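You operate a simulated robot arm through the tools that you are given. There is no shell and no other tool. Be economical: measure what you need, move in short steps, check, and stop when the job is done.

Carry out the task below with a simulated robot arm. There is one attempt and no reset: what you move stays moved.

TASK
Take the thin paper roll on the top of the small desk and put it away on the top of the tall desk. Switch the cream printer switch on. Push the kettle cupboard right door shut. Open the kettle cupboard left door, take the toner bottle labelled "PVY-686L" from the top of the paper stand and put it on the upper shelf of the kettle cupboard, then shut the door. Do these in any order. Set down upright: thin paper roll, toner bottle.

It is judged by the outcome, as a careful person would: the job done as asked, and still so three seconds after it is handed in. It fails if anything else is knocked over, pushed out of place, dropped, spilled or broken.

THE ROBOT
A 7-joint arm with a fingered hand on a trunk, on a base that drives. Base frame: it is fixed to the floor where the robot stands at the start and does not move with it; the origin is under the middle of the robot, x ahead of it, y to its left, z up; the surface under the hand at the start is at about z = 0.75. Lengths are in m, angles in rad, forces in N, time in s.
With the tool pointing down near the work surface it reaches from about 0.32 to 0.74 m from the robot's upright axis, wherever it stands. Its first joint turns from -2.897 to 2.897 rad. Places, roughly: cream printer switch [-1.5, 1.5, 0.8]; kettle cupboard left door [0.3, 7.6, 0.4]; kettle cupboard right door [0.8, 7.4, 0.4]; thin paper roll (3x3x6 cm) [0.5, 0, 0.8]; toner bottle [1, 7.5, 1]; top of the tall desk [9.7, 0.5, 1]; upper shelf of the kettle cupboard [0.5, 7.8, 0.4]. Payload 4 kg.
Tool frame: the origin (TCP) lies between the finger pads and is the grasp point; the fingertips stand 0.026 m ahead of it; z points along the fingers, y is the line along which they close. Largest opening 0.132 m; the body of the gripper starts 0.073 m behind the TCP. The gripper is a hand of 4 fingers: y runs from the thumb to the fingers, the wrist lies at [0, 0, -0.239] in the tool frame, and closing takes about 1.5 s.
Orientation is that of the tool frame in the base frame, as a unit quaternion [x, y, z, w]. With the fingers straight down and closing along the base's y, the tool's x points along the base's -x, its y along +y and its z along -z.

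THE INTERFACE
- The arm moves only by the tool jog_arm. Its arguments are lists of equal length, an entry for each row: "xyz": the shift along the tool's x, y, z in m, a list of three; "dr": the turn, a rotation vector about the tool's x, y, z in degrees, a list of three; "hand": the gripper command, from -1 (shut) to 1 (fully open), values between in proportion. In form: {"xyz": [[dx, dy, dz], ...], "dr": [[wx, wy, wz], ...], "hand": [hand, ...]}. A call has 1 to 20 rows; each row is the pose to reach, as a shift and turn from the pose commanded when the call began, along the tool's axes at that moment. A row lasts 0.2 s, in which the tool goes at most 0.05 m and 0.15 rad; a call with a longer step from one row to the next is refused whole, and so is a gripper value outside its range. A pose out of reach is approached as far as the arm can. The call stops where the force on the tool passes 40 N (or 10 N more than at its start, if that is more) or the arm is blocked; 0.2 s more then pass. Each finger travels about 0.072 m/s and halts on what it meets, pressing with about 21 N; the grip force reading is that of the motor and also rises with nothing between the fingers. The clock runs only during rows and for 0.2 s after the last one: add rows that repeat a pose to give the fingers time. It gives the time, the measured TCP pose, the force on the tool (base axes), the opening and the grip force at its end, in the units of the frame above (readings bear some noise), with the torque about the TCP (base axes, N m) and any sound that the robot's microphone picked up, and new pictures: "show" is both (left out), scene, wrist or none.
- Cameras (640 x 400 px; columns grow to the right, rows downward): "scene" is now at [0.0271, 0.1439, 1.4095]; the picture's right is [-0.10, -0.99, 0.00], its down [-0.63, 0.06, -0.77] and it looks along [0.77, -0.08, -0.63] (base axes); focal length 284 px, centre (320, 200). "wrist" rides on the gripper at [0.068, 0.002, -0.097] in the tool frame; the picture's right is [-0.03, 1.00, 0.00], its down [-0.82, -0.02, -0.58] and it looks along [-0.58, -0.01, 0.82] (tool axes); focal length 270 px, centre (320, 200). There is no depth. A picture from a camera that has moved, and an enlarged one, comes with that camera's place and axes in the base frame and with its lens.
- move_column(by): slides the trunk up (or, below 0, down) by that many m; the arm and the scene camera ride with it, the base frame stays. It gives what a move gives, with no picture.
- steer(legs): drives the robot by 1 to 6 legs, each [ahead, turn to the left] in m and rad, along the robot's own axes; the way and the turn of a leg run together, so that a leg with both is an arc; at most 1.5 m and 3.142 rad a leg. The arm and the cameras ride along, it lands a little off, and it stops where it bumps. It gives what a move gives, and a new picture of the scene camera.
- hand_shape(shape): the hand has 4 fingers and takes this shape, open, in about a second: jaw (thumb against the fingers, like two jaws); tri (thumb and two fingers); tip (a fingertip pinch); poke (one finger out to press); point (the index stretched); flat (the hand flat); cup (the hand cupped); fist (a fist). The gripper value then closes the fingers along that shape, each until it touches; the sizes above hold for jaw. It gives what a move gives, with no picture.
- aim_head(pan, tilt): turns the head with the scene camera to pan (to the left, within 2.705 rad either way) and tilt (down, from -0.506 to 1.204), counted from straight ahead of the robot. It gives what a move gives, and a new picture of the scene camera.
- zoom(camera, box): a new picture of the part [left, top, right, bottom] of that camera's present view, enlarged. It takes no simulated time.
- close_job(): hands the job in; it is judged then, once.

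Go step by step. Nothing tells you exact positions but the pictures and the camera data: compare them with the known pose of the tool, close in by small moves and look again before you grip or let go. The budget is 165 turns and 260 pictures, counting those below and the enlarged ones. Unless the task says otherwise, let go and move clear before handing in.

The tools are called after "Emit:" as a command line: name --argument value ..., lists and objects as JSON in quotes. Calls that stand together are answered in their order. jog_arm: Moves the arm, as the interface text tells. Its arguments: {"type":"object","properties":{"xyz":{"type":"array"},"dr":{"type":"array"},"hand":{"type":"array"},"show":{"type":"string","enum":["both","scene","wrist","none"]}},"required":["xyz","dr","hand"]} The other tools are called the same way: move_column (by) slides the trunk up or down; hand_shape (shape) gives the hand a shape; steer (legs) drives the base; aim_head (pan, tilt) turns the head that bears the scene camera; zoom (camera, box) takes an enlarged picture of a part of a camera's view; close_job () hands the job in.

At the start:

```text
t: 0.0
tcp_pos: [0.4554, 0.1773, 1.0692]
orientation: [0.0, 1.0, -0.001, 0.0]
force: [0.2, -0.8, -0.1]
ft_torque: [0.0, 0.0, 0.02]
finger_gap: 0.1319
gripper_force: 0.0
shape: jaw
trunk travel left (down, up): [-0.375, 0.215]
robot x, y, heading: [0.0029, -0.0011, 0.002]
head pan, tilt: [-0.101, 0.686]
```

scene: 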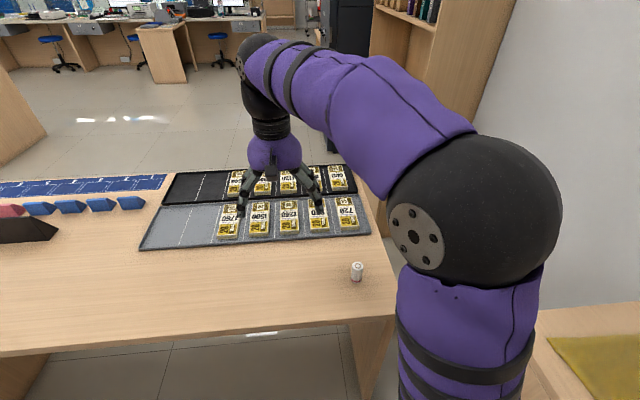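
wrist: 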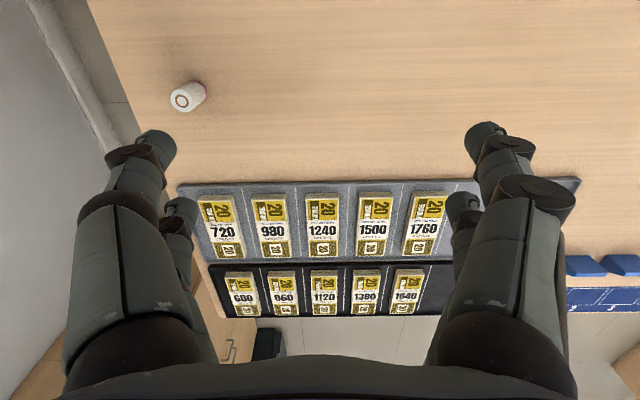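

The thin roll stands near [0.49, -0.005, 0.78], a little in front of the grey mat. I move above it and look again.

Emit:
jog_arm --xyz '[[-0.006, -0.04, 0.02], [-0.012, -0.08, 0.04], [-0.02, -0.12, 0.06], [-0.025, -0.16, 0.08], [-0.03, -0.182, 0.11], [-0.03, -0.182, 0.13], [-0.03, -0.182, 0.13]]' --dr '[[0, 0, 0], [0, 0, 0], [0, 0, 0], [0, 0, 0], [0, 0, 0], [0, 0, 0], [0, 0, 0]]' --hand '[1, 1, 1, 1, 1, 1, 1]'

```text
t: 1.6
tcp_pos: [0.4853, -0.006, 0.9395]
orientation: [0.0, 1.0, 0.0, 0.0]
force: [-0.3, 0.0, 0.9]
ft_torque: [0.02, 0.0, -0.01]
finger_gap: 0.132
gripper_force: 0.1
shape: jaw
trunk travel left (down, up): [-0.375, 0.215]
robot x, y, heading: [0.0017, -0.0019, 0.002]
head pan, tilt: [-0.101, 0.686]
camera scene: at [0.0272, 0.1439, 1.4095], right [-0.1, -0.99, 0.0], down [-0.63, 0.06, -0.77], along [0.77, -0.08, -0.63], focal length 284 px, centre (320, 200)
camera wrist: at [0.4172, -0.0031, 1.0369], right [0.03, 1.0, 0.0], down [0.82, -0.02, 0.58], along [0.58, -0.01, -0.82], focal length 270 px, centre (320, 200)
```

scene: 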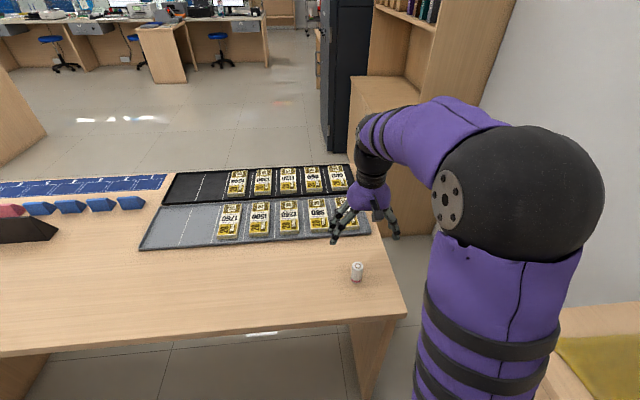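
wrist: 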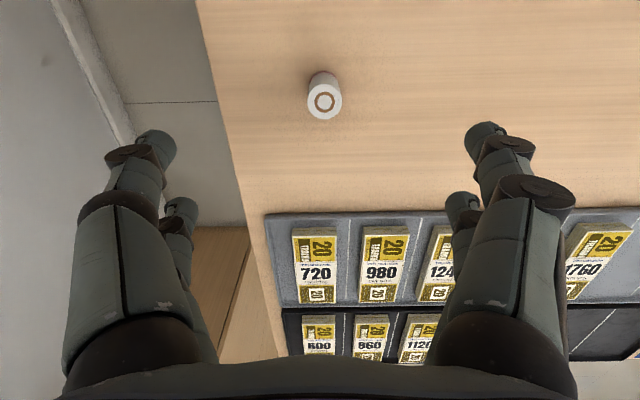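

The roll top is at about [0.479, 0.0, 0.81]. I descend around it and close.

Emit:
jog_arm --xyz '[[0.006, 0.005, 0.04], [0.006, 0.005, 0.08], [0.006, 0.005, 0.11], [0.006, 0.005, 0.13], [0.006, 0.005, 0.13]]' --dr '[[0, 0, 0], [0, 0, 0], [0, 0, 0], [0, 0, 0], [0, 0, 0]]' --hand '[1, 1, 1, 1, 1]'

```text
t: 2.8
tcp_pos: [0.4801, 0.0006, 0.8057]
orientation: [0.0, 1.0, -0.001, 0.0]
force: [-0.2, 0.0, 0.1]
ft_torque: [0.0, -0.04, 0.01]
finger_gap: 0.1318
gripper_force: 0.0
shape: jaw
trunk travel left (down, up): [-0.375, 0.215]
robot x, y, heading: [-0.005, 0.0004, 0.0]
head pan, tilt: [-0.101, 0.686]
camera scene: at [0.0272, 0.1438, 1.4095], right [-0.1, -0.99, 0.0], down [-0.63, 0.06, -0.77], along [0.77, -0.08, -0.63], focal length 284 px, centre (320, 200)
camera wrist: at [0.4124, 0.0032, 0.9029], right [0.03, 1.0, 0.0], down [0.82, -0.02, 0.58], along [0.58, -0.01, -0.82], focal length 270 px, centre (320, 200)
```

scene: 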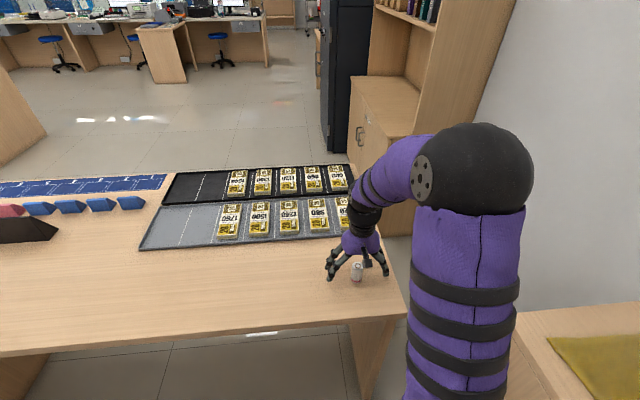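
wrist: 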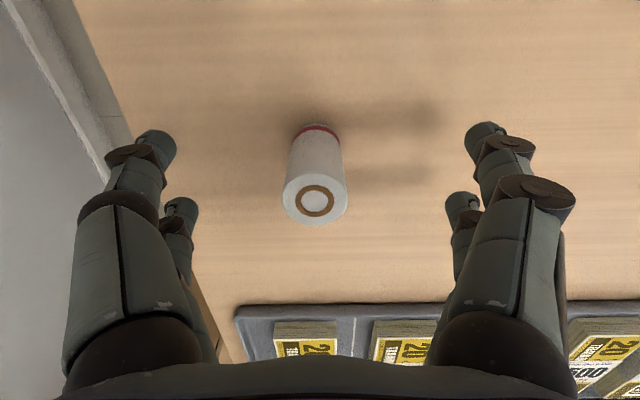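

The roll is centred between the fingers. I go down 1.7 cm and close.

Emit:
jog_arm --xyz '[[0.001, 0, 0.01], [0.001, 0, 0.017], [0.001, 0, 0.017], [0.001, 0, 0.017], [0.001, 0, 0.017], [0.001, 0, 0.017], [0.001, 0, 0.017], [0.001, 0, 0.017], [0.001, 0, 0.017], [0.001, 0, 0.017], [0.001, 0, 0.017]]' --dr '[[0, 0, 0], [0, 0, 0], [0, 0, 0], [0, 0, 0], [0, 0, 0], [0, 0, 0], [0, 0, 0], [0, 0, 0], [0, 0, 0], [0, 0, 0], [0, 0, 0]]' --hand '[1, 1, -1, -1, -1, -1, -1, -1, -1, -1, -1]'

Emit:
jog_arm --xyz '[[0, 0, -0.04], [0, 0, -0.08], [0, 0, -0.12], [0, 0, -0.16], [0, 0, -0.2], [0, 0, -0.23], [0, 0, -0.23]]' --dr '[[0, 0, 0], [0, 0, 0], [0, 0, 0], [0, 0, 0], [0, 0, 0], [0, 0, 0], [0, 0, 0]]' --hand '[-1, -1, -1, -1, -1, -1, -1]'

```text
t: 5.2
tcp_pos: [0.4786, -0.0012, 0.7907]
orientation: [0.0, 1.0, 0.0, 0.0]
force: [-0.3, -0.7, 0.9]
ft_torque: [0.01, 0.0, 0.0]
finger_gap: 0.0002
gripper_force: 20.8
shape: jaw
trunk travel left (down, up): [-0.375, 0.215]
robot x, y, heading: [-0.0007, 0.0004, 0.0]
head pan, tilt: [-0.101, 0.686]
camera scene: at [0.0271, 0.1439, 1.4095], right [-0.1, -0.99, 0.0], down [-0.63, 0.06, -0.77], along [0.77, -0.08, -0.63], focal length 284 px, centre (320, 200)
camera wrist: at [0.4109, 0.0024, 0.888], right [0.03, 1.0, 0.0], down [0.82, -0.02, 0.58], along [0.58, -0.01, -0.82], focal length 270 px, centre (320, 200)
```

scene: 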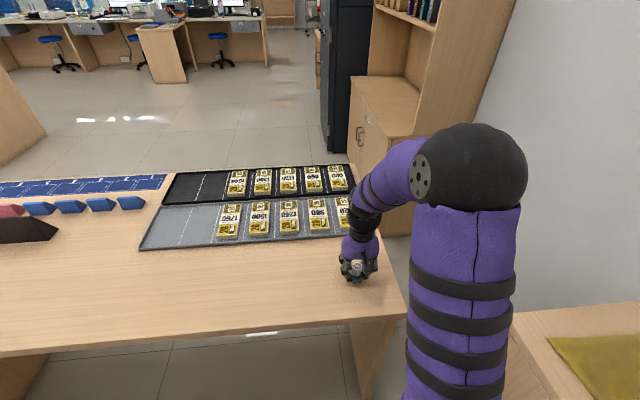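
wrist: 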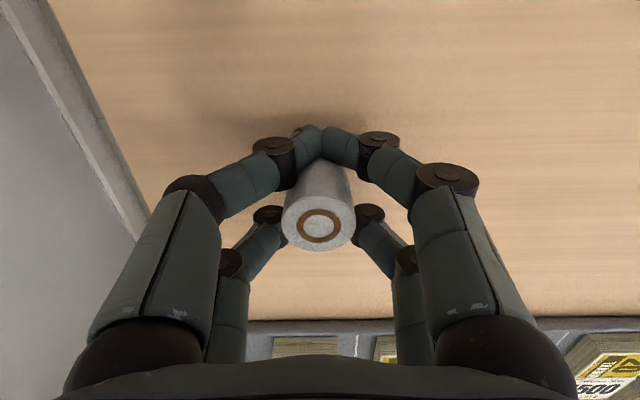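

```text
t: 6.8
tcp_pos: [0.4755, 0.0002, 1.0225]
orientation: [0.0, 1.0, -0.001, 0.0]
force: [-0.3, 0.4, -0.5]
ft_torque: [-0.01, -0.01, 0.02]
finger_gap: 0.0
gripper_force: 20.5
shape: jaw
trunk travel left (down, up): [-0.375, 0.215]
robot x, y, heading: [-0.0023, 0.0, 0.001]
head pan, tilt: [-0.101, 0.686]
camera scene: at [0.027, 0.1439, 1.4095], right [-0.1, -0.99, 0.0], down [-0.63, 0.06, -0.77], along [0.77, -0.08, -0.63], focal length 284 px, centre (320, 200)
camera wrist: at [0.4079, 0.0019, 1.1198], right [0.03, 1.0, 0.0], down [0.82, -0.02, 0.58], along [0.58, -0.01, -0.82], focal length 270 px, centre (320, 200)
```

scene: 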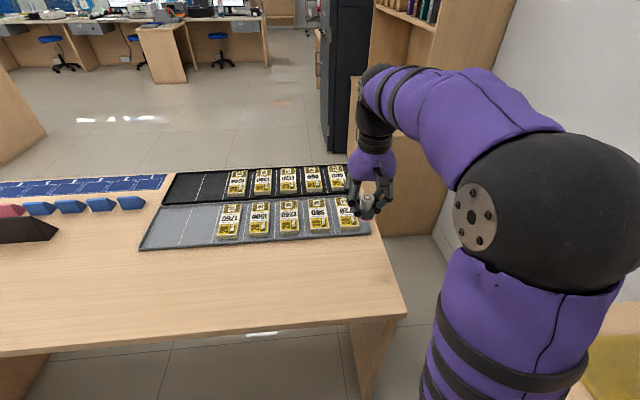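
wrist: 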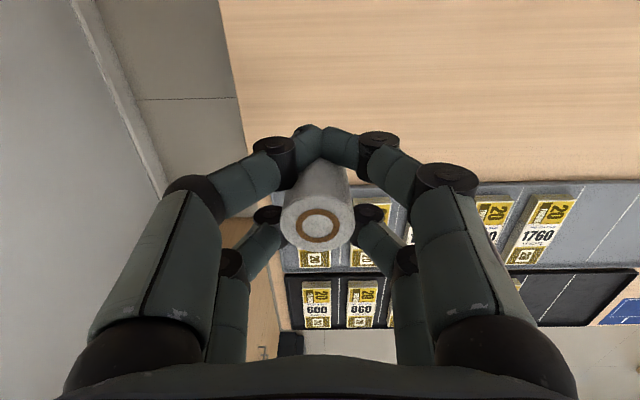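

The roll is held and lifted. Now I look around to plan the way to the tall desk.

Emit:
aim_head --pan 0.0 --tilt 0.2

Emit:
aim_head --pan 1.0 --tilt 0.35

Emit:
aim_head --pan 2.0 --tilt 0.4

Emit:
aim_head --pan 2.7 --tilt 0.5

Emit:
aim_head --pan -1.5 --tilt 0.5

```text
t: 7.7
tcp_pos: [0.4765, 0.0003, 1.0217]
orientation: [0.0, 1.0, 0.0, 0.0]
force: [0.7, -0.9, -0.2]
ft_torque: [0.01, -0.03, -0.02]
finger_gap: 0.0
gripper_force: 20.8
shape: jaw
trunk travel left (down, up): [-0.375, 0.215]
robot x, y, heading: [0.0014, -0.0004, -0.003]
head pan, tilt: [0.0, 0.201]
camera scene: at [0.0352, 0.1525, 1.4535], right [0.0, -1.0, 0.0], down [-0.2, 0.0, -0.98], along [0.98, 0.0, -0.2], focal length 284 px, centre (320, 200)
```

scene: 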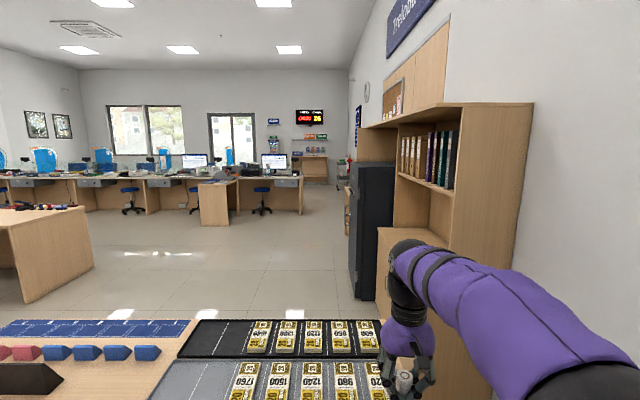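

```text
t: 9.0
tcp_pos: [0.4758, -0.0012, 1.0212]
orientation: [0.0, 1.0, 0.0, 0.0]
force: [-0.8, -0.5, 0.8]
ft_torque: [-0.02, -0.02, -0.01]
finger_gap: 0.0
gripper_force: 20.8
shape: jaw
trunk travel left (down, up): [-0.375, 0.215]
robot x, y, heading: [-0.0021, -0.0004, 0.003]
head pan, tilt: [1.0, 0.351]
camera scene: at [-0.0076, 0.2308, 1.4396], right [0.84, -0.54, 0.0], down [-0.19, -0.29, -0.94], along [0.51, 0.79, -0.34], focal length 284 px, centre (320, 200)
```

scene: 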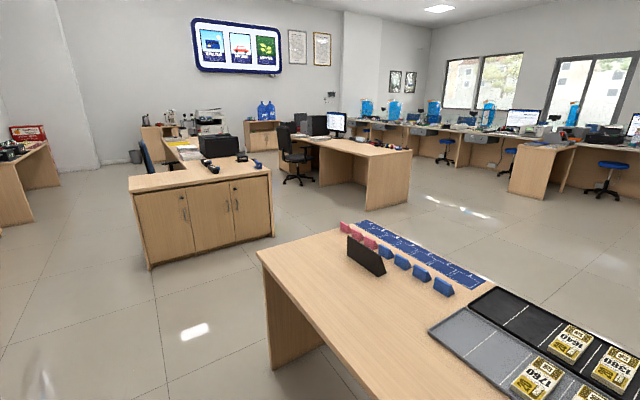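

```text
t: 10.3
tcp_pos: [0.4764, 0.0, 1.0222]
orientation: [0.0, 1.0, 0.001, -0.001]
force: [-0.3, -0.2, -0.1]
ft_torque: [0.0, 0.01, -0.01]
finger_gap: 0.0003
gripper_force: 20.9
shape: jaw
trunk travel left (down, up): [-0.375, 0.215]
robot x, y, heading: [0.004, 0.0037, 0.002]
head pan, tilt: [2.0, 0.4]
camera scene: at [-0.0965, 0.2367, 1.4351], right [0.91, 0.42, 0.0], down [0.16, -0.35, -0.92], along [-0.38, 0.84, -0.39], focal length 284 px, centre (320, 200)
```

scene: 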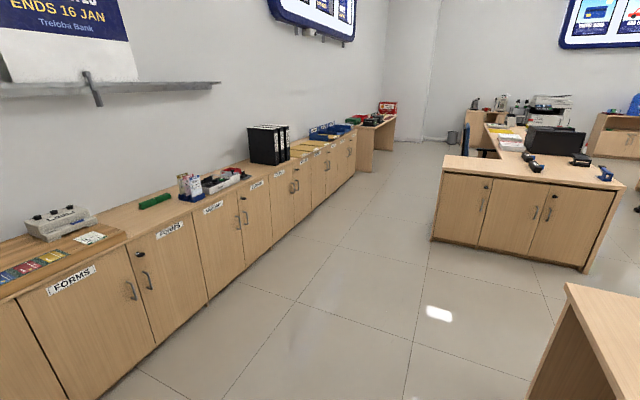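

```text
t: 11.3
tcp_pos: [0.4762, 0.0006, 1.023]
orientation: [0.0, 1.0, 0.0, -0.001]
force: [-0.6, -0.4, 0.4]
ft_torque: [-0.01, -0.01, -0.02]
finger_gap: 0.0
gripper_force: 21.4
shape: jaw
trunk travel left (down, up): [-0.375, 0.215]
robot x, y, heading: [0.0043, -0.0024, -0.003]
head pan, tilt: [2.7, 0.499]
camera scene: at [-0.1402, 0.1914, 1.4259], right [0.43, 0.9, 0.0], down [0.43, -0.2, -0.88], along [-0.79, 0.38, -0.48], focal length 284 px, centre (320, 200)
```

scene: 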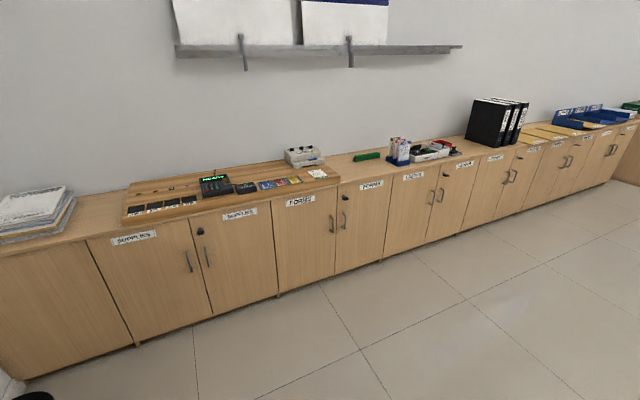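

```text
t: 14.7
tcp_pos: [0.4753, -0.0003, 1.0224]
orientation: [-0.001, 1.0, 0.0, 0.0]
force: [-0.1, -0.2, -0.4]
ft_torque: [0.01, 0.01, -0.01]
finger_gap: 0.0
gripper_force: 21.3
shape: jaw
trunk travel left (down, up): [-0.375, 0.215]
robot x, y, heading: [0.0006, 0.0037, -0.001]
head pan, tilt: [-1.499, 0.499]
camera scene: at [-0.0514, 0.0617, 1.4259], right [-1.0, -0.07, 0.0], down [-0.03, 0.48, -0.88], along [0.06, -0.88, -0.48], focal length 284 px, centre (320, 200)
```

scene: 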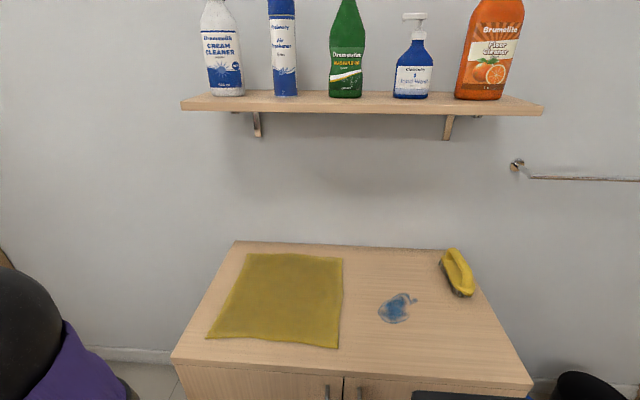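

The tall desk is visible at the far end ([9.7, 0.5]); the way goes round the left end of the small desk, then diagonally down the aisle. I drive the first part.

Emit:
aim_head --pan 0.0 --tilt 0.3

Emit:
steer --legs '[[0, 1.7], [1.5, 0], [0.55, 0], [0, -1.7]]'

```text
t: 16.3
tcp_pos: [0.4776, -0.0004, 1.0215]
orientation: [0.0, 1.0, 0.0, 0.0]
force: [-0.7, -0.4, -0.7]
ft_torque: [0.04, -0.01, -0.03]
finger_gap: 0.0
gripper_force: 21.9
shape: jaw
trunk travel left (down, up): [-0.375, 0.215]
robot x, y, heading: [-0.0004, 0.0017, 0.001]
head pan, tilt: [0.0, 0.3]
camera scene: at [0.0354, 0.1524, 1.4443], right [0.0, -1.0, 0.0], down [-0.3, 0.0, -0.96], along [0.96, 0.0, -0.3], focal length 284 px, centre (320, 200)
```

scene: 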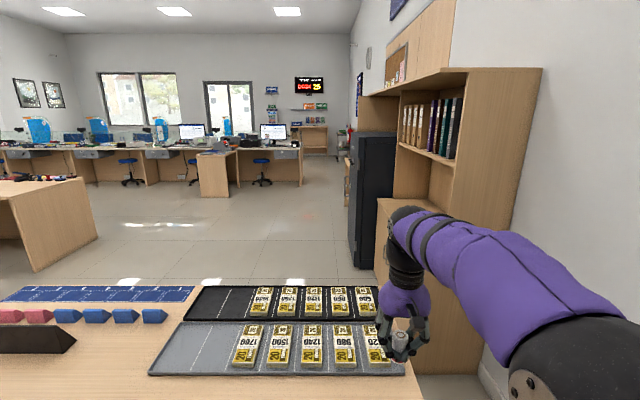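

```text
t: 18.0
tcp_pos: [0.4662, 0.0976, 1.0221]
orientation: [-0.103, 0.995, 0.0, 0.001]
force: [0.3, 1.4, -0.1]
ft_torque: [0.0, -0.03, -0.06]
finger_gap: 0.0
gripper_force: 21.0
shape: jaw
trunk travel left (down, up): [-0.375, 0.215]
robot x, y, heading: [0.0008, 0.0018, 0.199]
head pan, tilt: [0.0, 0.3]
stopped in leg 1: the robot was blocked; the commanded pose is now the measured one
camera scene: at [0.0049, 0.1562, 1.4443], right [0.2, -0.98, 0.0], down [-0.29, -0.06, -0.96], along [0.94, 0.19, -0.3], focal length 284 px, centre (320, 200)
```

scene: 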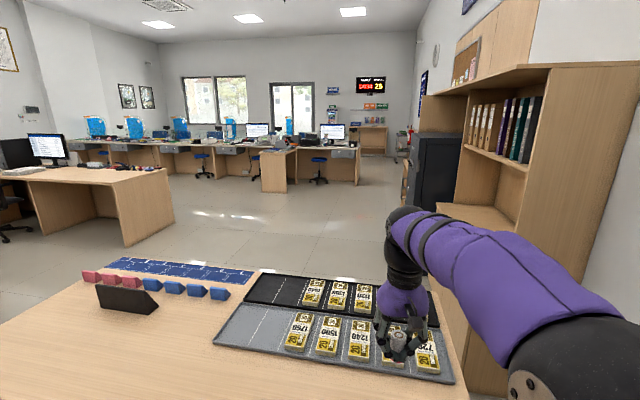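

The base corner is touching something. I undo the turn and look down by the base to see the clearances.

Emit:
steer --legs '[[0, -0.2]]'

Emit:
aim_head --pan -1.6 --tilt 1.2

Emit:
aim_head --pan -2.7 --tilt 0.9

Emit:
aim_head --pan 1.0 --tilt 1.2

```text
t: 19.2
tcp_pos: [0.4761, 0.0062, 1.0216]
orientation: [-0.006, 1.0, -0.001, 0.0]
force: [-1.0, -0.4, -0.4]
ft_torque: [-0.01, 0.04, -0.01]
finger_gap: 0.0
gripper_force: 21.0
shape: jaw
trunk travel left (down, up): [-0.375, 0.215]
robot x, y, heading: [-0.0018, -0.0026, 0.003]
head pan, tilt: [0.0, 0.3]
camera scene: at [0.0352, 0.1527, 1.4443], right [0.0, -1.0, 0.0], down [-0.3, 0.0, -0.96], along [0.96, 0.0, -0.3], focal length 284 px, centre (320, 200)
```

scene: 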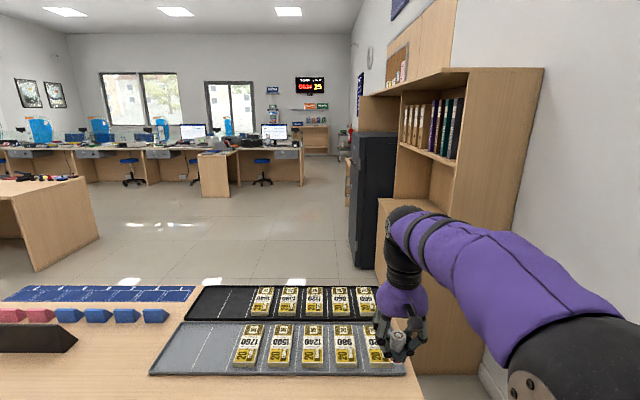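

```text
t: 20.9
tcp_pos: [0.4773, 0.0054, 1.0214]
orientation: [-0.006, 1.0, 0.0, -0.001]
force: [0.6, 0.6, -0.7]
ft_torque: [0.01, -0.03, -0.01]
finger_gap: 0.0001
gripper_force: 21.0
shape: jaw
trunk travel left (down, up): [-0.375, 0.215]
robot x, y, heading: [0.0008, 0.0002, -0.001]
head pan, tilt: [-1.6, 1.201]
camera scene: at [-0.0596, 0.0965, 1.3723], right [-1.0, 0.03, 0.0], down [0.02, 0.93, -0.36], along [-0.01, -0.36, -0.93], focal length 284 px, centre (320, 200)
```

scene: 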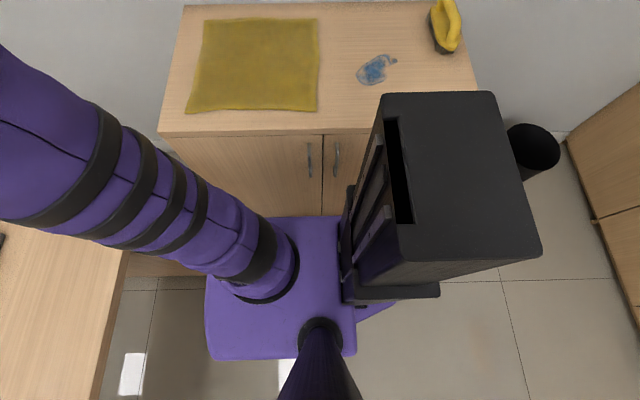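

```text
t: 22.2
tcp_pos: [0.4774, 0.0042, 1.0214]
orientation: [-0.006, 1.0, 0.0, 0.0]
force: [0.4, 0.3, -1.0]
ft_torque: [0.03, 0.01, 0.0]
finger_gap: 0.0001
gripper_force: 20.8
shape: jaw
trunk travel left (down, up): [-0.375, 0.215]
robot x, y, heading: [-0.0001, -0.0008, 0.001]
head pan, tilt: [-2.7, 0.901]
camera scene: at [-0.1263, 0.12, 1.3921], right [-0.43, 0.9, 0.0], down [0.71, 0.34, -0.62], along [-0.56, -0.27, -0.78], focal length 284 px, centre (320, 200)
```

scene: 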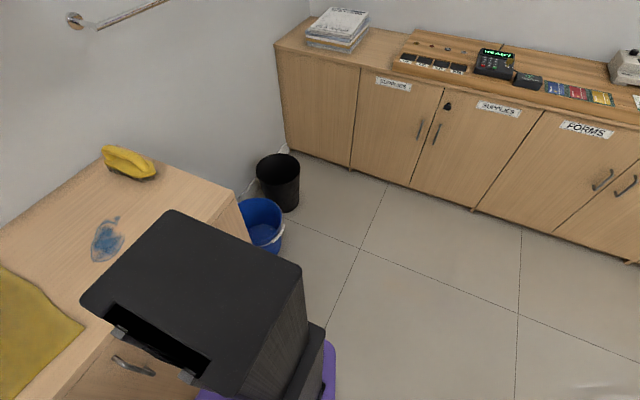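

```text
t: 25.3
tcp_pos: [0.4771, 0.0047, 1.0233]
orientation: [-0.006, 1.0, 0.0, 0.0]
force: [-0.2, 0.5, -1.1]
ft_torque: [0.03, -0.01, 0.05]
finger_gap: 0.0
gripper_force: 20.9
shape: jaw
trunk travel left (down, up): [-0.375, 0.215]
robot x, y, heading: [-0.0055, -0.0008, 0.004]
head pan, tilt: [1.0, 1.201]
camera scene: at [-0.028, 0.1996, 1.3722], right [0.84, -0.54, 0.0], down [-0.5, -0.79, -0.36], along [0.2, 0.31, -0.93], focal length 284 px, centre (320, 200)
```

scene: 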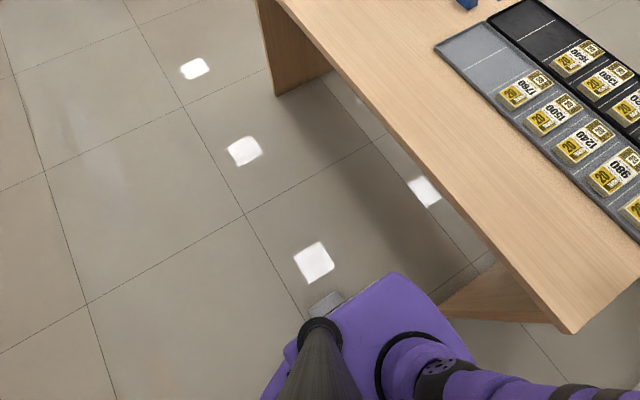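

Base sits snugly between desk and cleaning cabinet; I back out curving away from the cabinet and bins, then turn left and drive to the aisle.

Emit:
steer --legs '[[-0.2, -0.15], [-0.3, -0.5], [-0.25, 0], [0, 2.25]]'

```text
t: 35.8
tcp_pos: [-0.6502, 0.7626, 1.0228]
orientation: [-0.694, 0.72, -0.001, 0.0]
force: [-0.2, 0.8, 0.1]
ft_torque: [0.02, -0.02, 0.0]
finger_gap: 0.0
gripper_force: 20.7
shape: jaw
trunk travel left (down, up): [-0.375, 0.215]
robot x, y, heading: [-0.6655, 0.2877, 1.521]
head pan, tilt: [1.0, 1.201]
camera scene: at [-0.8663, 0.2653, 1.3722], right [0.58, 0.82, 0.0], down [0.76, -0.54, -0.36], along [-0.3, 0.21, -0.93], focal length 284 px, centre (320, 200)
```

scene: 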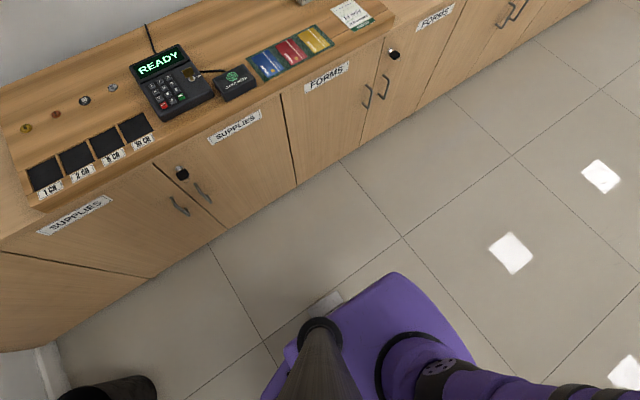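

Out cleanly. Next I drive to y≈2.05, turn to face +x and go down the aisle.

Emit:
aim_head --pan 0.0 --tilt 0.4

Emit:
steer --legs '[[1.45, 0], [0.32, 0], [0, -1.521], [1.5, 0], [0.8, 0], [0, -0.57]]'

```text
t: 37.0
tcp_pos: [-0.6505, 0.7605, 1.0215]
orientation: [-0.694, 0.72, 0.0, 0.0]
force: [-0.7, 0.8, -0.2]
ft_torque: [-0.01, 0.01, -0.03]
finger_gap: 0.0001
gripper_force: 20.7
shape: jaw
trunk travel left (down, up): [-0.375, 0.215]
robot x, y, heading: [-0.6705, 0.2859, 1.527]
head pan, tilt: [0.0, 0.4]
camera scene: at [-0.8165, 0.3255, 1.435], right [1.0, -0.04, 0.0], down [-0.02, -0.39, -0.92], along [0.04, 0.92, -0.39], focal length 284 px, centre (320, 200)
```

scene: 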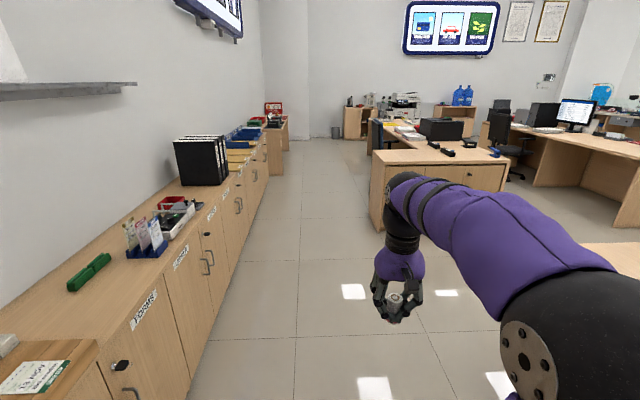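

```text
t: 62.6
tcp_pos: [2.1424, 1.9207, 1.0218]
orientation: [0.244, 0.97, 0.001, 0.0]
force: [-0.1, 1.2, -0.5]
ft_torque: [-0.03, 0.01, -0.02]
finger_gap: 0.0
gripper_force: 20.5
shape: jaw
trunk travel left (down, up): [-0.375, 0.215]
robot x, y, heading: [1.7201, 2.1429, -0.504]
head pan, tilt: [0.0, 0.4]
camera scene: at [1.8287, 2.2628, 1.4351], right [-0.48, -0.88, 0.0], down [-0.34, 0.19, -0.92], along [0.81, -0.45, -0.39], focal length 284 px, centre (320, 200)
```

scene: 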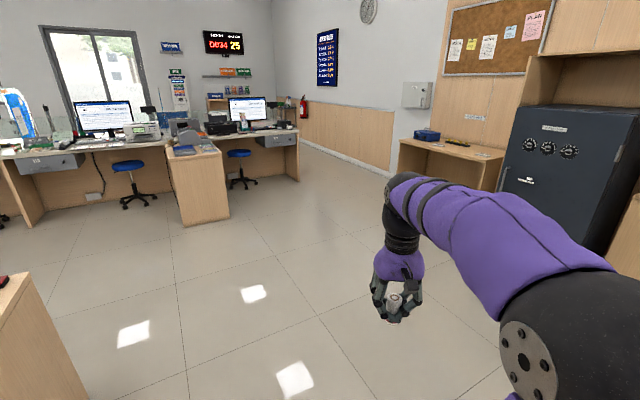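

The aisle is clear. I drive diagonally to about [5.2, -0.25] and face +x.

Emit:
steer --legs '[[0, -0.09], [1.4, 0], [1.4, 0], [1.4, 0], [0, 0.594]]'

```text
t: 85.5
tcp_pos: [5.6895, -0.3555, 1.022]
orientation: [0.016, 1.0, -0.001, 0.0]
force: [-1.0, 0.1, 0.1]
ft_torque: [0.0, 0.01, 0.03]
finger_gap: 0.0001
gripper_force: 20.5
shape: jaw
trunk travel left (down, up): [-0.375, 0.215]
robot x, y, heading: [5.2166, -0.342, -0.039]
head pan, tilt: [0.0, 0.4]
camera scene: at [5.255, -0.1899, 1.4351], right [-0.04, -1.0, 0.0], down [-0.39, 0.02, -0.92], along [0.92, -0.04, -0.39], focal length 284 px, centre (320, 200)
```

scene: 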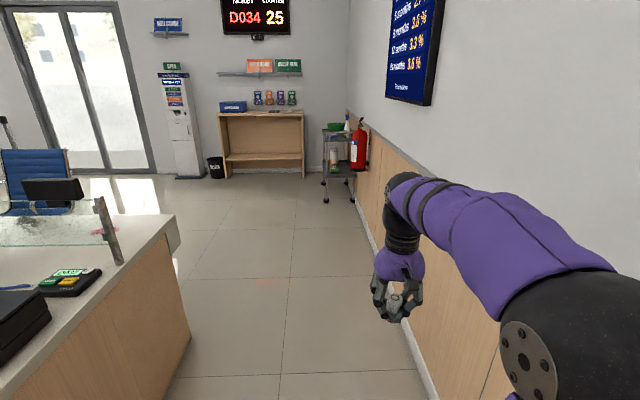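

The tall desk is ahead, front edge at x≈9.45. I drive up to about [8.5, 0.4].

Emit:
steer --legs '[[0, 0.2], [1.5, 0], [0, 0.12], [1.2, 0], [0.6, 0], [0, -0.28]]'

```text
t: 103.8
tcp_pos: [8.8849, 0.3461, 1.0221]
orientation: [0.005, 1.0, 0.0, -0.001]
force: [-0.1, 0.2, -0.6]
ft_torque: [-0.01, -0.01, -0.01]
finger_gap: 0.0
gripper_force: 20.8
shape: jaw
trunk travel left (down, up): [-0.375, 0.215]
robot x, y, heading: [8.4085, 0.3472, -0.017]
head pan, tilt: [0.0, 0.4]
camera scene: at [8.4457, 0.5018, 1.435], right [-0.02, -1.0, 0.0], down [-0.39, 0.01, -0.92], along [0.92, -0.02, -0.39], focal length 284 px, centre (320, 200)
```

scene: 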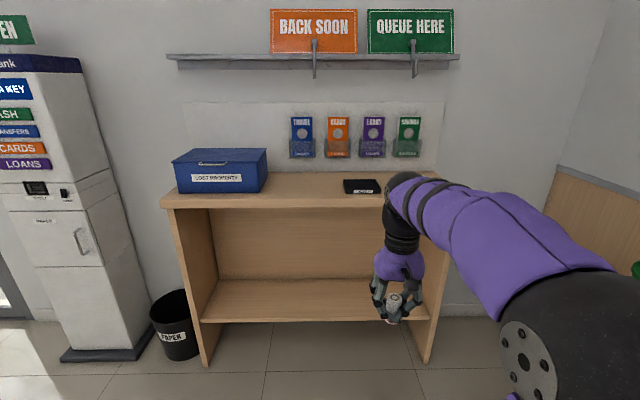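

Free space lies between the blue box and the black tray, about [9.56, 0.55, 1.0]. I raise the trunk and drive closer.

Emit:
move_column --by 0.2

Emit:
steer --legs '[[0, 0.1], [0.5, 0], [0, -0.08]]'

Emit:
aim_head --pan 0.0 --tilt 0.75

```text
t: 106.0
tcp_pos: [8.8844, 0.3461, 1.2225]
orientation: [0.004, 1.0, 0.0, 0.0]
force: [0.1, 0.2, -0.6]
ft_torque: [0.01, 0.03, -0.03]
finger_gap: 0.0
gripper_force: 21.3
shape: jaw
trunk travel left (down, up): [-0.575, 0.015]
robot x, y, heading: [8.4092, 0.3478, -0.014]
head pan, tilt: [0.0, 0.4]
```

```text
t: 110.1
tcp_pos: [9.3949, 0.405, 1.2224]
orientation: [-0.01, 1.0, 0.0, 0.001]
force: [0.5, -1.2, 0.6]
ft_torque: [0.01, -0.03, 0.02]
finger_gap: 0.0
gripper_force: 21.2
shape: jaw
trunk travel left (down, up): [-0.575, 0.015]
robot x, y, heading: [8.9196, 0.3959, 0.01]
head pan, tilt: [0.0, 0.4]
camera scene: at [8.9516, 0.5461, 1.635], right [0.01, -1.0, 0.0], down [-0.39, 0.0, -0.92], along [0.92, 0.01, -0.39], focal length 284 px, centre (320, 200)
```

scene: 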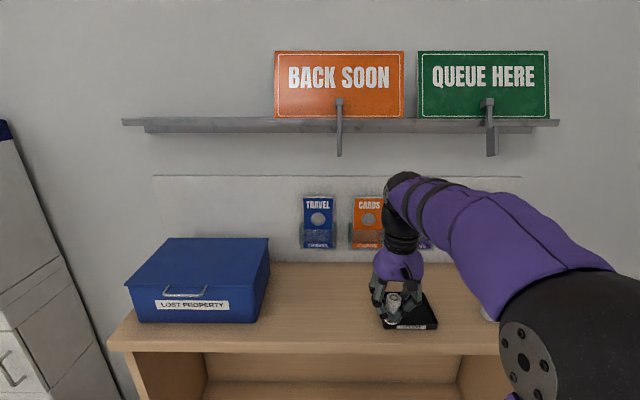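

```text
t: 110.9
tcp_pos: [9.3938, 0.4051, 1.2214]
orientation: [-0.01, 1.0, 0.0, 0.0]
force: [0.5, -0.1, -0.3]
ft_torque: [0.0, 0.01, 0.01]
finger_gap: 0.0
gripper_force: 20.7
shape: jaw
trunk travel left (down, up): [-0.575, 0.015]
robot x, y, heading: [8.9164, 0.3944, 0.008]
head pan, tilt: [0.0, 0.75]
camera scene: at [8.9418, 0.5458, 1.604], right [0.01, -1.0, 0.0], down [-0.68, -0.01, -0.73], along [0.73, 0.01, -0.68], focal length 284 px, centre (320, 200)
```

scene: 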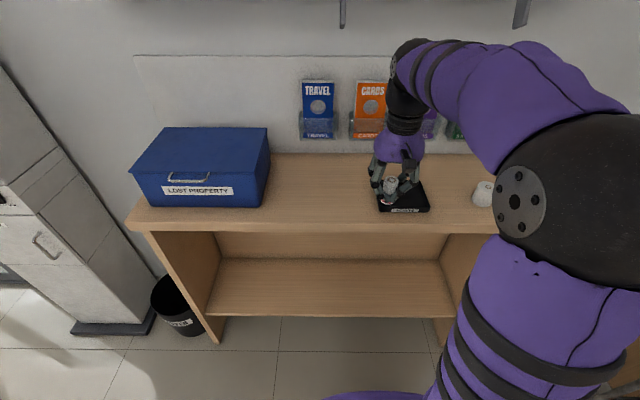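

I creep 7 cm closer, then move the roll over the free spot and descend partly.

Emit:
steer --legs '[[0.07, 0]]'

Emit:
jog_arm --xyz '[[-0.03, 0.03, 0], [-0.06, 0.06, 0], [-0.09, 0.09, 0], [-0.12, 0.12, 0], [-0.14, 0.145, 0], [-0.14, 0.145, 0.04], [-0.14, 0.145, 0.08], [-0.14, 0.145, 0.12], [-0.14, 0.145, 0.14], [-0.14, 0.145, 0.14]]' --dr '[[0, 0, 0], [0, 0, 0], [0, 0, 0], [0, 0, 0], [0, 0, 0], [0, 0, 0], [0, 0, 0], [0, 0, 0], [0, 0, 0], [0, 0, 0]]' --hand '[-1, -1, -1, -1, -1, -1, -1, -1, -1, -1]'

```text
t: 111.9
tcp_pos: [9.4642, 0.4049, 1.2215]
orientation: [-0.01, 1.0, 0.0, -0.001]
force: [-1.2, 0.2, 0.3]
ft_torque: [0.0, 0.02, 0.0]
finger_gap: 0.0
gripper_force: 20.7
shape: jaw
trunk travel left (down, up): [-0.575, 0.015]
robot x, y, heading: [8.988, 0.3929, 0.014]
head pan, tilt: [0.0, 0.75]
camera scene: at [9.0127, 0.5465, 1.6039], right [0.01, -1.0, 0.0], down [-0.68, -0.01, -0.73], along [0.73, 0.01, -0.68], focal length 284 px, centre (320, 200)
```

scene: 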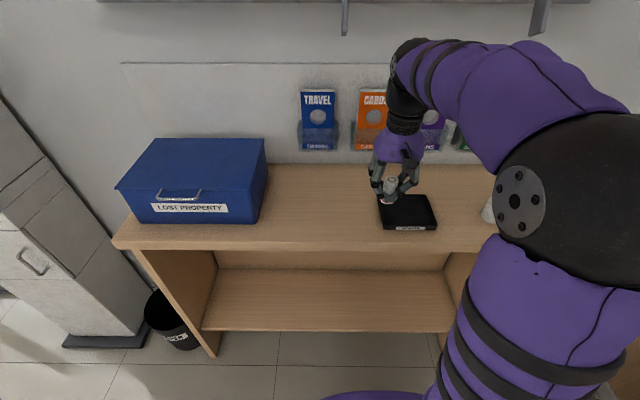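

```text
t: 114.1
tcp_pos: [9.6014, 0.5522, 1.0818]
orientation: [-0.01, 1.0, -0.001, 0.001]
force: [0.0, 0.1, -0.3]
ft_torque: [0.0, 0.0, -0.01]
finger_gap: 0.0
gripper_force: 21.1
shape: jaw
trunk travel left (down, up): [-0.575, 0.015]
robot x, y, heading: [8.9871, 0.3947, 0.011]
head pan, tilt: [0.0, 0.75]
camera scene: at [9.0122, 0.5465, 1.6039], right [0.01, -1.0, 0.0], down [-0.68, -0.01, -0.73], along [0.73, 0.01, -0.68], focal length 284 px, centre (320, 200)
camera wrist: at [9.5336, 0.553, 1.1802], right [0.0, 1.0, 0.0], down [0.82, 0.0, 0.58], along [0.58, 0.0, -0.82], focal length 270 px, centre (320, 200)
```

scene: 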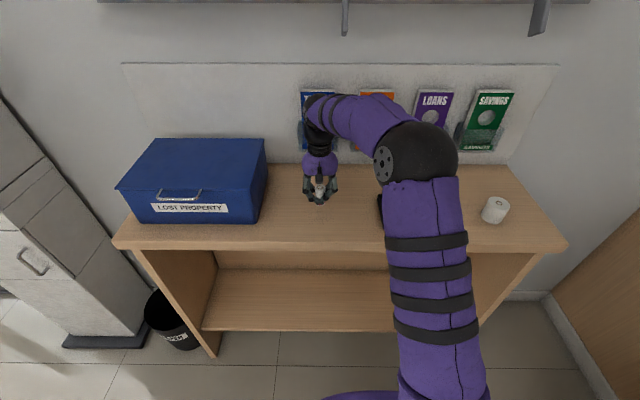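
wrist: 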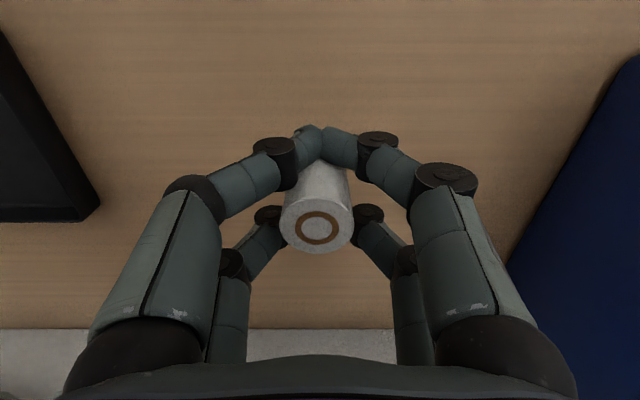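

The surface is at z≈1.00. I descend with small steps, watching for contact.

Emit:
jog_arm --xyz '[[0, 0, 0.015], [0, 0, 0.03], [0, 0, 0.036], [0, 0, 0.036]]' --dr '[[0, 0, 0], [0, 0, 0], [0, 0, 0], [0, 0, 0]]' --hand '[-1, -1, -1, -1]' --show "wrist"

Emit:
zoom --camera "scene" --box '[260, 130, 380, 230]'

```text
t: 115.1
tcp_pos: [9.6002, 0.5521, 1.046]
orientation: [-0.01, 1.0, 0.0, 0.0]
force: [0.3, 0.3, -0.7]
ft_torque: [0.01, 0.02, 0.0]
finger_gap: 0.0
gripper_force: 20.8
shape: jaw
trunk travel left (down, up): [-0.575, 0.015]
robot x, y, heading: [8.9855, 0.3964, 0.008]
head pan, tilt: [0.0, 0.75]
camera wrist: at [9.5328, 0.5532, 1.1432], right [0.0, 1.0, 0.0], down [0.82, 0.0, 0.58], along [0.58, 0.0, -0.82], focal length 270 px, centre (320, 200)
```

wrist: 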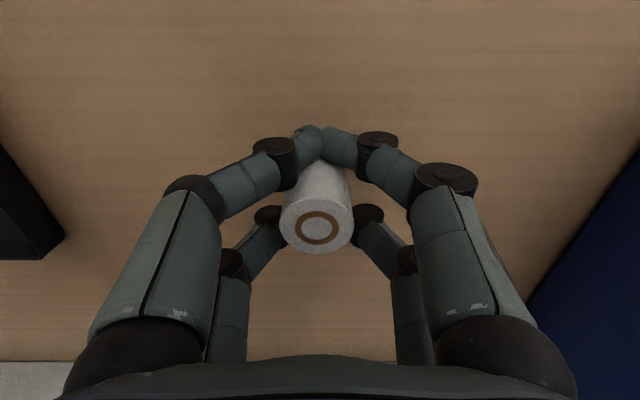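

```text
4.00 times, centred on (320, 180) of scene
camera zoom: at [9.0121, 0.5465, 1.6039], right [0.01, -1.0, 0.0], down [-0.68, -0.01, -0.73], along [0.73, 0.01, -0.68], focal length 1137 px, centre (320, 280)
```

zoom: 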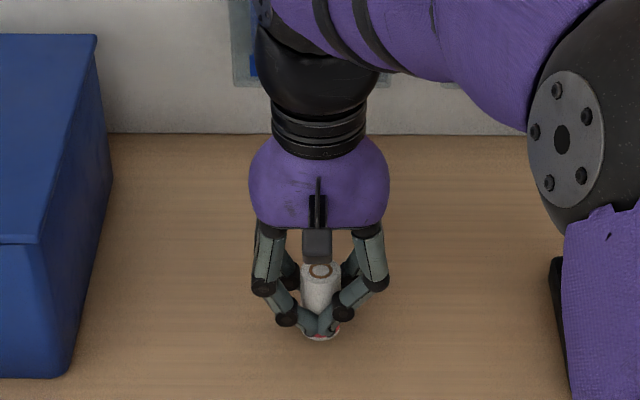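

Nearly on the surface. I lower 3 mm at a time until a contact force shows.

Emit:
jog_arm --xyz '[[0, 0, 0.003], [0, 0, 0.003]]' --dr '[[0, 0, 0], [0, 0, 0]]' --hand '[-1, -1]' --show "none"

Emit:
jog_arm --xyz '[[0, 0, 0.002], [0, 0, 0.002]]' --dr '[[0, 0, 0], [0, 0, 0]]' --hand '[-1, -1]' --show "none"

Emit:
jog_arm --xyz '[[0, 0, 0.002], [0, 0, 0.002]]' --dr '[[0, 0, 0], [0, 0, 0]]' --hand '[-1, -1]' --show "wrist"

```text
t: 115.7
tcp_pos: [9.5993, 0.5523, 1.0435]
orientation: [-0.01, 1.0, 0.0, -0.001]
force: [-0.5, -0.2, -0.1]
ft_torque: [-0.02, -0.01, -0.03]
finger_gap: 0.0
gripper_force: 21.1
shape: jaw
trunk travel left (down, up): [-0.575, 0.015]
robot x, y, heading: [8.9881, 0.3903, 0.009]
head pan, tilt: [0.0, 0.75]
```

```text
t: 116.3
tcp_pos: [9.601, 0.5518, 1.0405]
orientation: [-0.011, 1.0, 0.0, 0.001]
force: [-0.1, -0.4, -0.7]
ft_torque: [-0.01, 0.01, 0.01]
finger_gap: 0.0001
gripper_force: 20.7
shape: jaw
trunk travel left (down, up): [-0.575, 0.015]
robot x, y, heading: [8.9918, 0.3954, 0.008]
head pan, tilt: [0.0, 0.75]
```

```text
t: 116.9
tcp_pos: [9.6012, 0.5534, 1.039]
orientation: [-0.01, 1.0, 0.0, 0.0]
force: [0.0, -0.1, 0.7]
ft_torque: [0.0, 0.0, 0.0]
finger_gap: 0.0
gripper_force: 20.7
shape: jaw
trunk travel left (down, up): [-0.575, 0.015]
robot x, y, heading: [8.9867, 0.392, 0.003]
head pan, tilt: [0.0, 0.75]
camera wrist: at [9.5335, 0.5538, 1.1364], right [0.0, 1.0, 0.0], down [0.82, 0.0, 0.58], along [0.58, 0.0, -0.82], focal length 270 px, centre (320, 200)
```

wrist: 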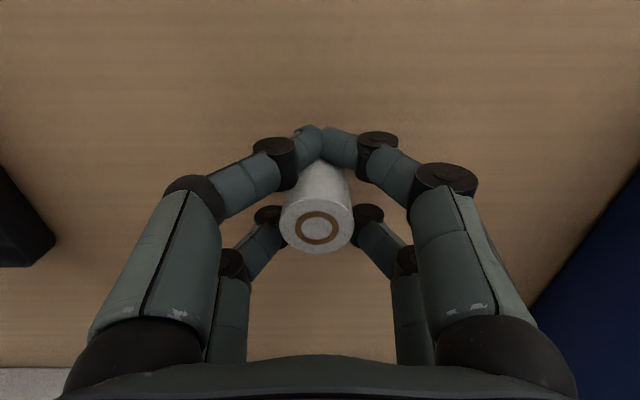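

Emit:
jog_arm --xyz '[[0, 0, 0.002], [0, 0, 0.002]]' --dr '[[0, 0, 0], [0, 0, 0]]' --hand '[-1, -1]' --show "none"

Emit:
jog_arm --xyz '[[0, 0, 0.002], [0, 0, 0.002]]' --dr '[[0, 0, 0], [0, 0, 0]]' --hand '[-1, -1]' --show "none"

Emit:
zoom --camera "scene" --box '[295, 170, 345, 210]'

```text
t: 117.5
tcp_pos: [9.6015, 0.5526, 1.0387]
orientation: [-0.011, 1.0, -0.001, 0.001]
force: [0.8, 1.2, 7.4]
ft_torque: [0.02, -0.05, -0.01]
finger_gap: 0.0
gripper_force: 21.1
shape: jaw
trunk travel left (down, up): [-0.575, 0.015]
robot x, y, heading: [8.9876, 0.3937, 0.009]
head pan, tilt: [0.0, 0.75]
```

```text
t: 118.1
tcp_pos: [9.6014, 0.5542, 1.037]
orientation: [-0.01, 1.0, 0.0, 0.0]
force: [2.1, 0.4, 15.2]
ft_torque: [-0.01, -0.05, -0.02]
finger_gap: 0.0
gripper_force: 20.6
shape: jaw
trunk travel left (down, up): [-0.575, 0.015]
robot x, y, heading: [8.9866, 0.3938, 0.011]
head pan, tilt: [0.0, 0.75]
```

```text
10.00 times, centred on (320, 190) of scene
camera zoom: at [9.0109, 0.5462, 1.6041], right [0.01, -1.0, 0.0], down [-0.68, -0.01, -0.73], along [0.73, 0.01, -0.68], focal length 2844 px, centre (320, 300)
```

zoom: 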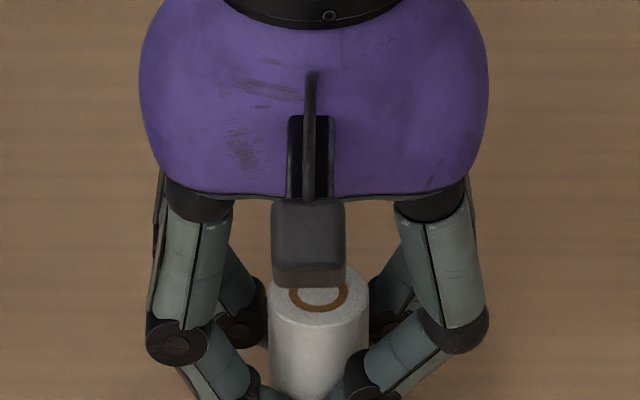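

Contact is confirmed (15 N). I ease off 2 mm, open the fingers and rise.

Emit:
jog_arm --xyz '[[0, 0, -0.003], [0, 0, -0.003], [0, 0, -0.003], [0, 0, -0.003], [0, 0, -0.003], [0, 0, -0.003], [0, 0, -0.003], [0, 0, -0.003], [0, 0, -0.003], [0, 0, -0.003], [0, 0, -0.003]]' --dr '[[0, 0, 0], [0, 0, 0], [0, 0, 0], [0, 0, 0], [0, 0, 0], [0, 0, 0], [0, 0, 0], [0, 0, 0], [0, 0, 0], [0, 0, 0], [0, 0, 0]]' --hand '[-1, -0.8, -0.6, -0.3, 0, 0.3, 0.6, 0.8, 1, 1, 1]' --show "wrist"

Emit:
jog_arm --xyz '[[0, 0, -0.04], [0, 0, -0.08], [0, 0, -0.12], [0, 0, -0.16], [0.04, 0, -0.18], [0.08, 0, -0.2], [0.12, 0, -0.2], [0.14, -0.04, -0.2], [0.14, -0.08, -0.2], [0.14, -0.12, -0.2], [0.14, -0.14, -0.2], [0.14, -0.14, -0.2]]' --dr '[[0, 0, 0], [0, 0, 0], [0, 0, 0], [0, 0, 0], [0, 0, 0], [0, 0, 0], [0, 0, 0], [0, 0, 0], [0, 0, 0], [0, 0, 0], [0, 0, 0], [0, 0, 0]]' --hand '[1, 1, 1, 1, 1, 1, 1, 1, 1, 1, 1, 1]'

```text
t: 120.5
tcp_pos: [9.6015, 0.5535, 1.0384]
orientation: [-0.011, 1.0, 0.0, 0.0]
force: [1.2, -0.2, 0.1]
ft_torque: [0.02, 0.02, 0.0]
finger_gap: 0.1321
gripper_force: 0.0
shape: jaw
trunk travel left (down, up): [-0.575, 0.015]
robot x, y, heading: [8.9844, 0.3922, 0.007]
head pan, tilt: [0.0, 0.75]
camera wrist: at [9.5332, 0.5536, 1.1351], right [0.0, 1.0, 0.0], down [0.82, 0.0, 0.58], along [0.58, 0.0, -0.82], focal length 270 px, centre (320, 200)
```

wrist: 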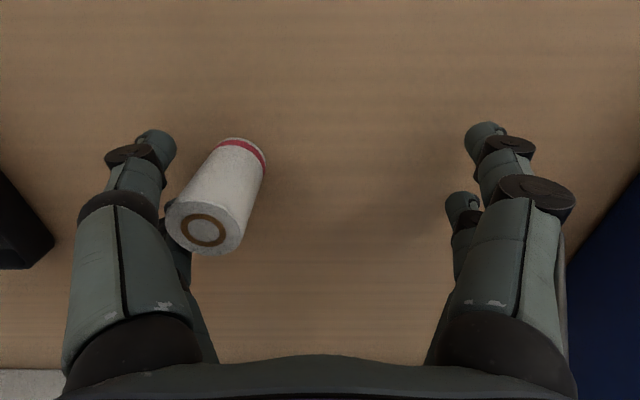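

```text
t: 123.1
tcp_pos: [9.466, 0.4092, 1.2429]
orientation: [-0.01, 1.0, -0.002, 0.0]
force: [1.1, -0.3, 0.5]
ft_torque: [-0.01, -0.04, -0.01]
finger_gap: 0.132
gripper_force: 0.2
shape: jaw
trunk travel left (down, up): [-0.575, 0.015]
robot x, y, heading: [8.9841, 0.3942, 0.01]
head pan, tilt: [0.0, 0.75]
camera scene: at [9.012, 0.5464, 1.6039], right [0.01, -1.0, 0.0], down [-0.68, -0.01, -0.73], along [0.73, 0.01, -0.68], focal length 284 px, centre (320, 200)
camera wrist: at [9.3988, 0.4107, 1.3394], right [0.0, 1.0, 0.0], down [0.82, 0.0, 0.58], along [0.58, 0.0, -0.82], focal length 270 px, centre (320, 200)
```

scene: 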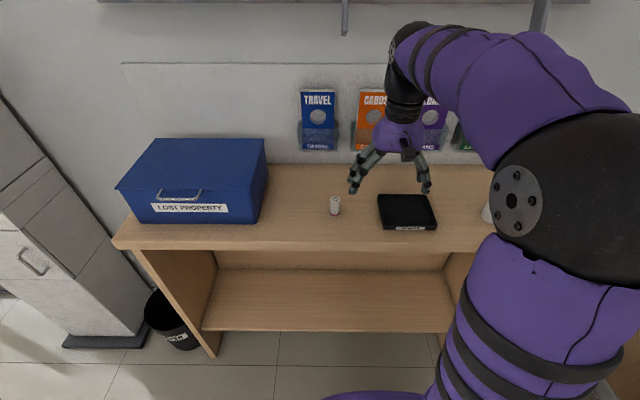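
wrist: 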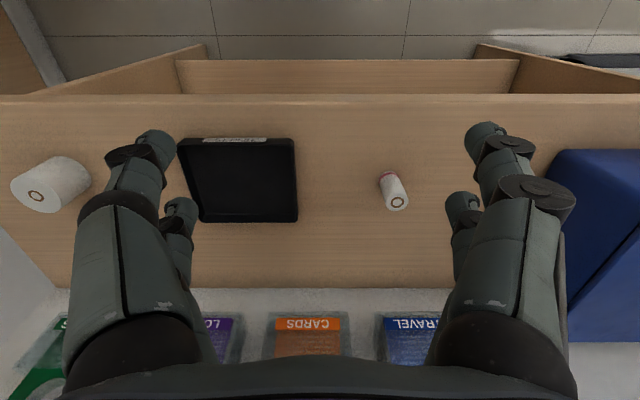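

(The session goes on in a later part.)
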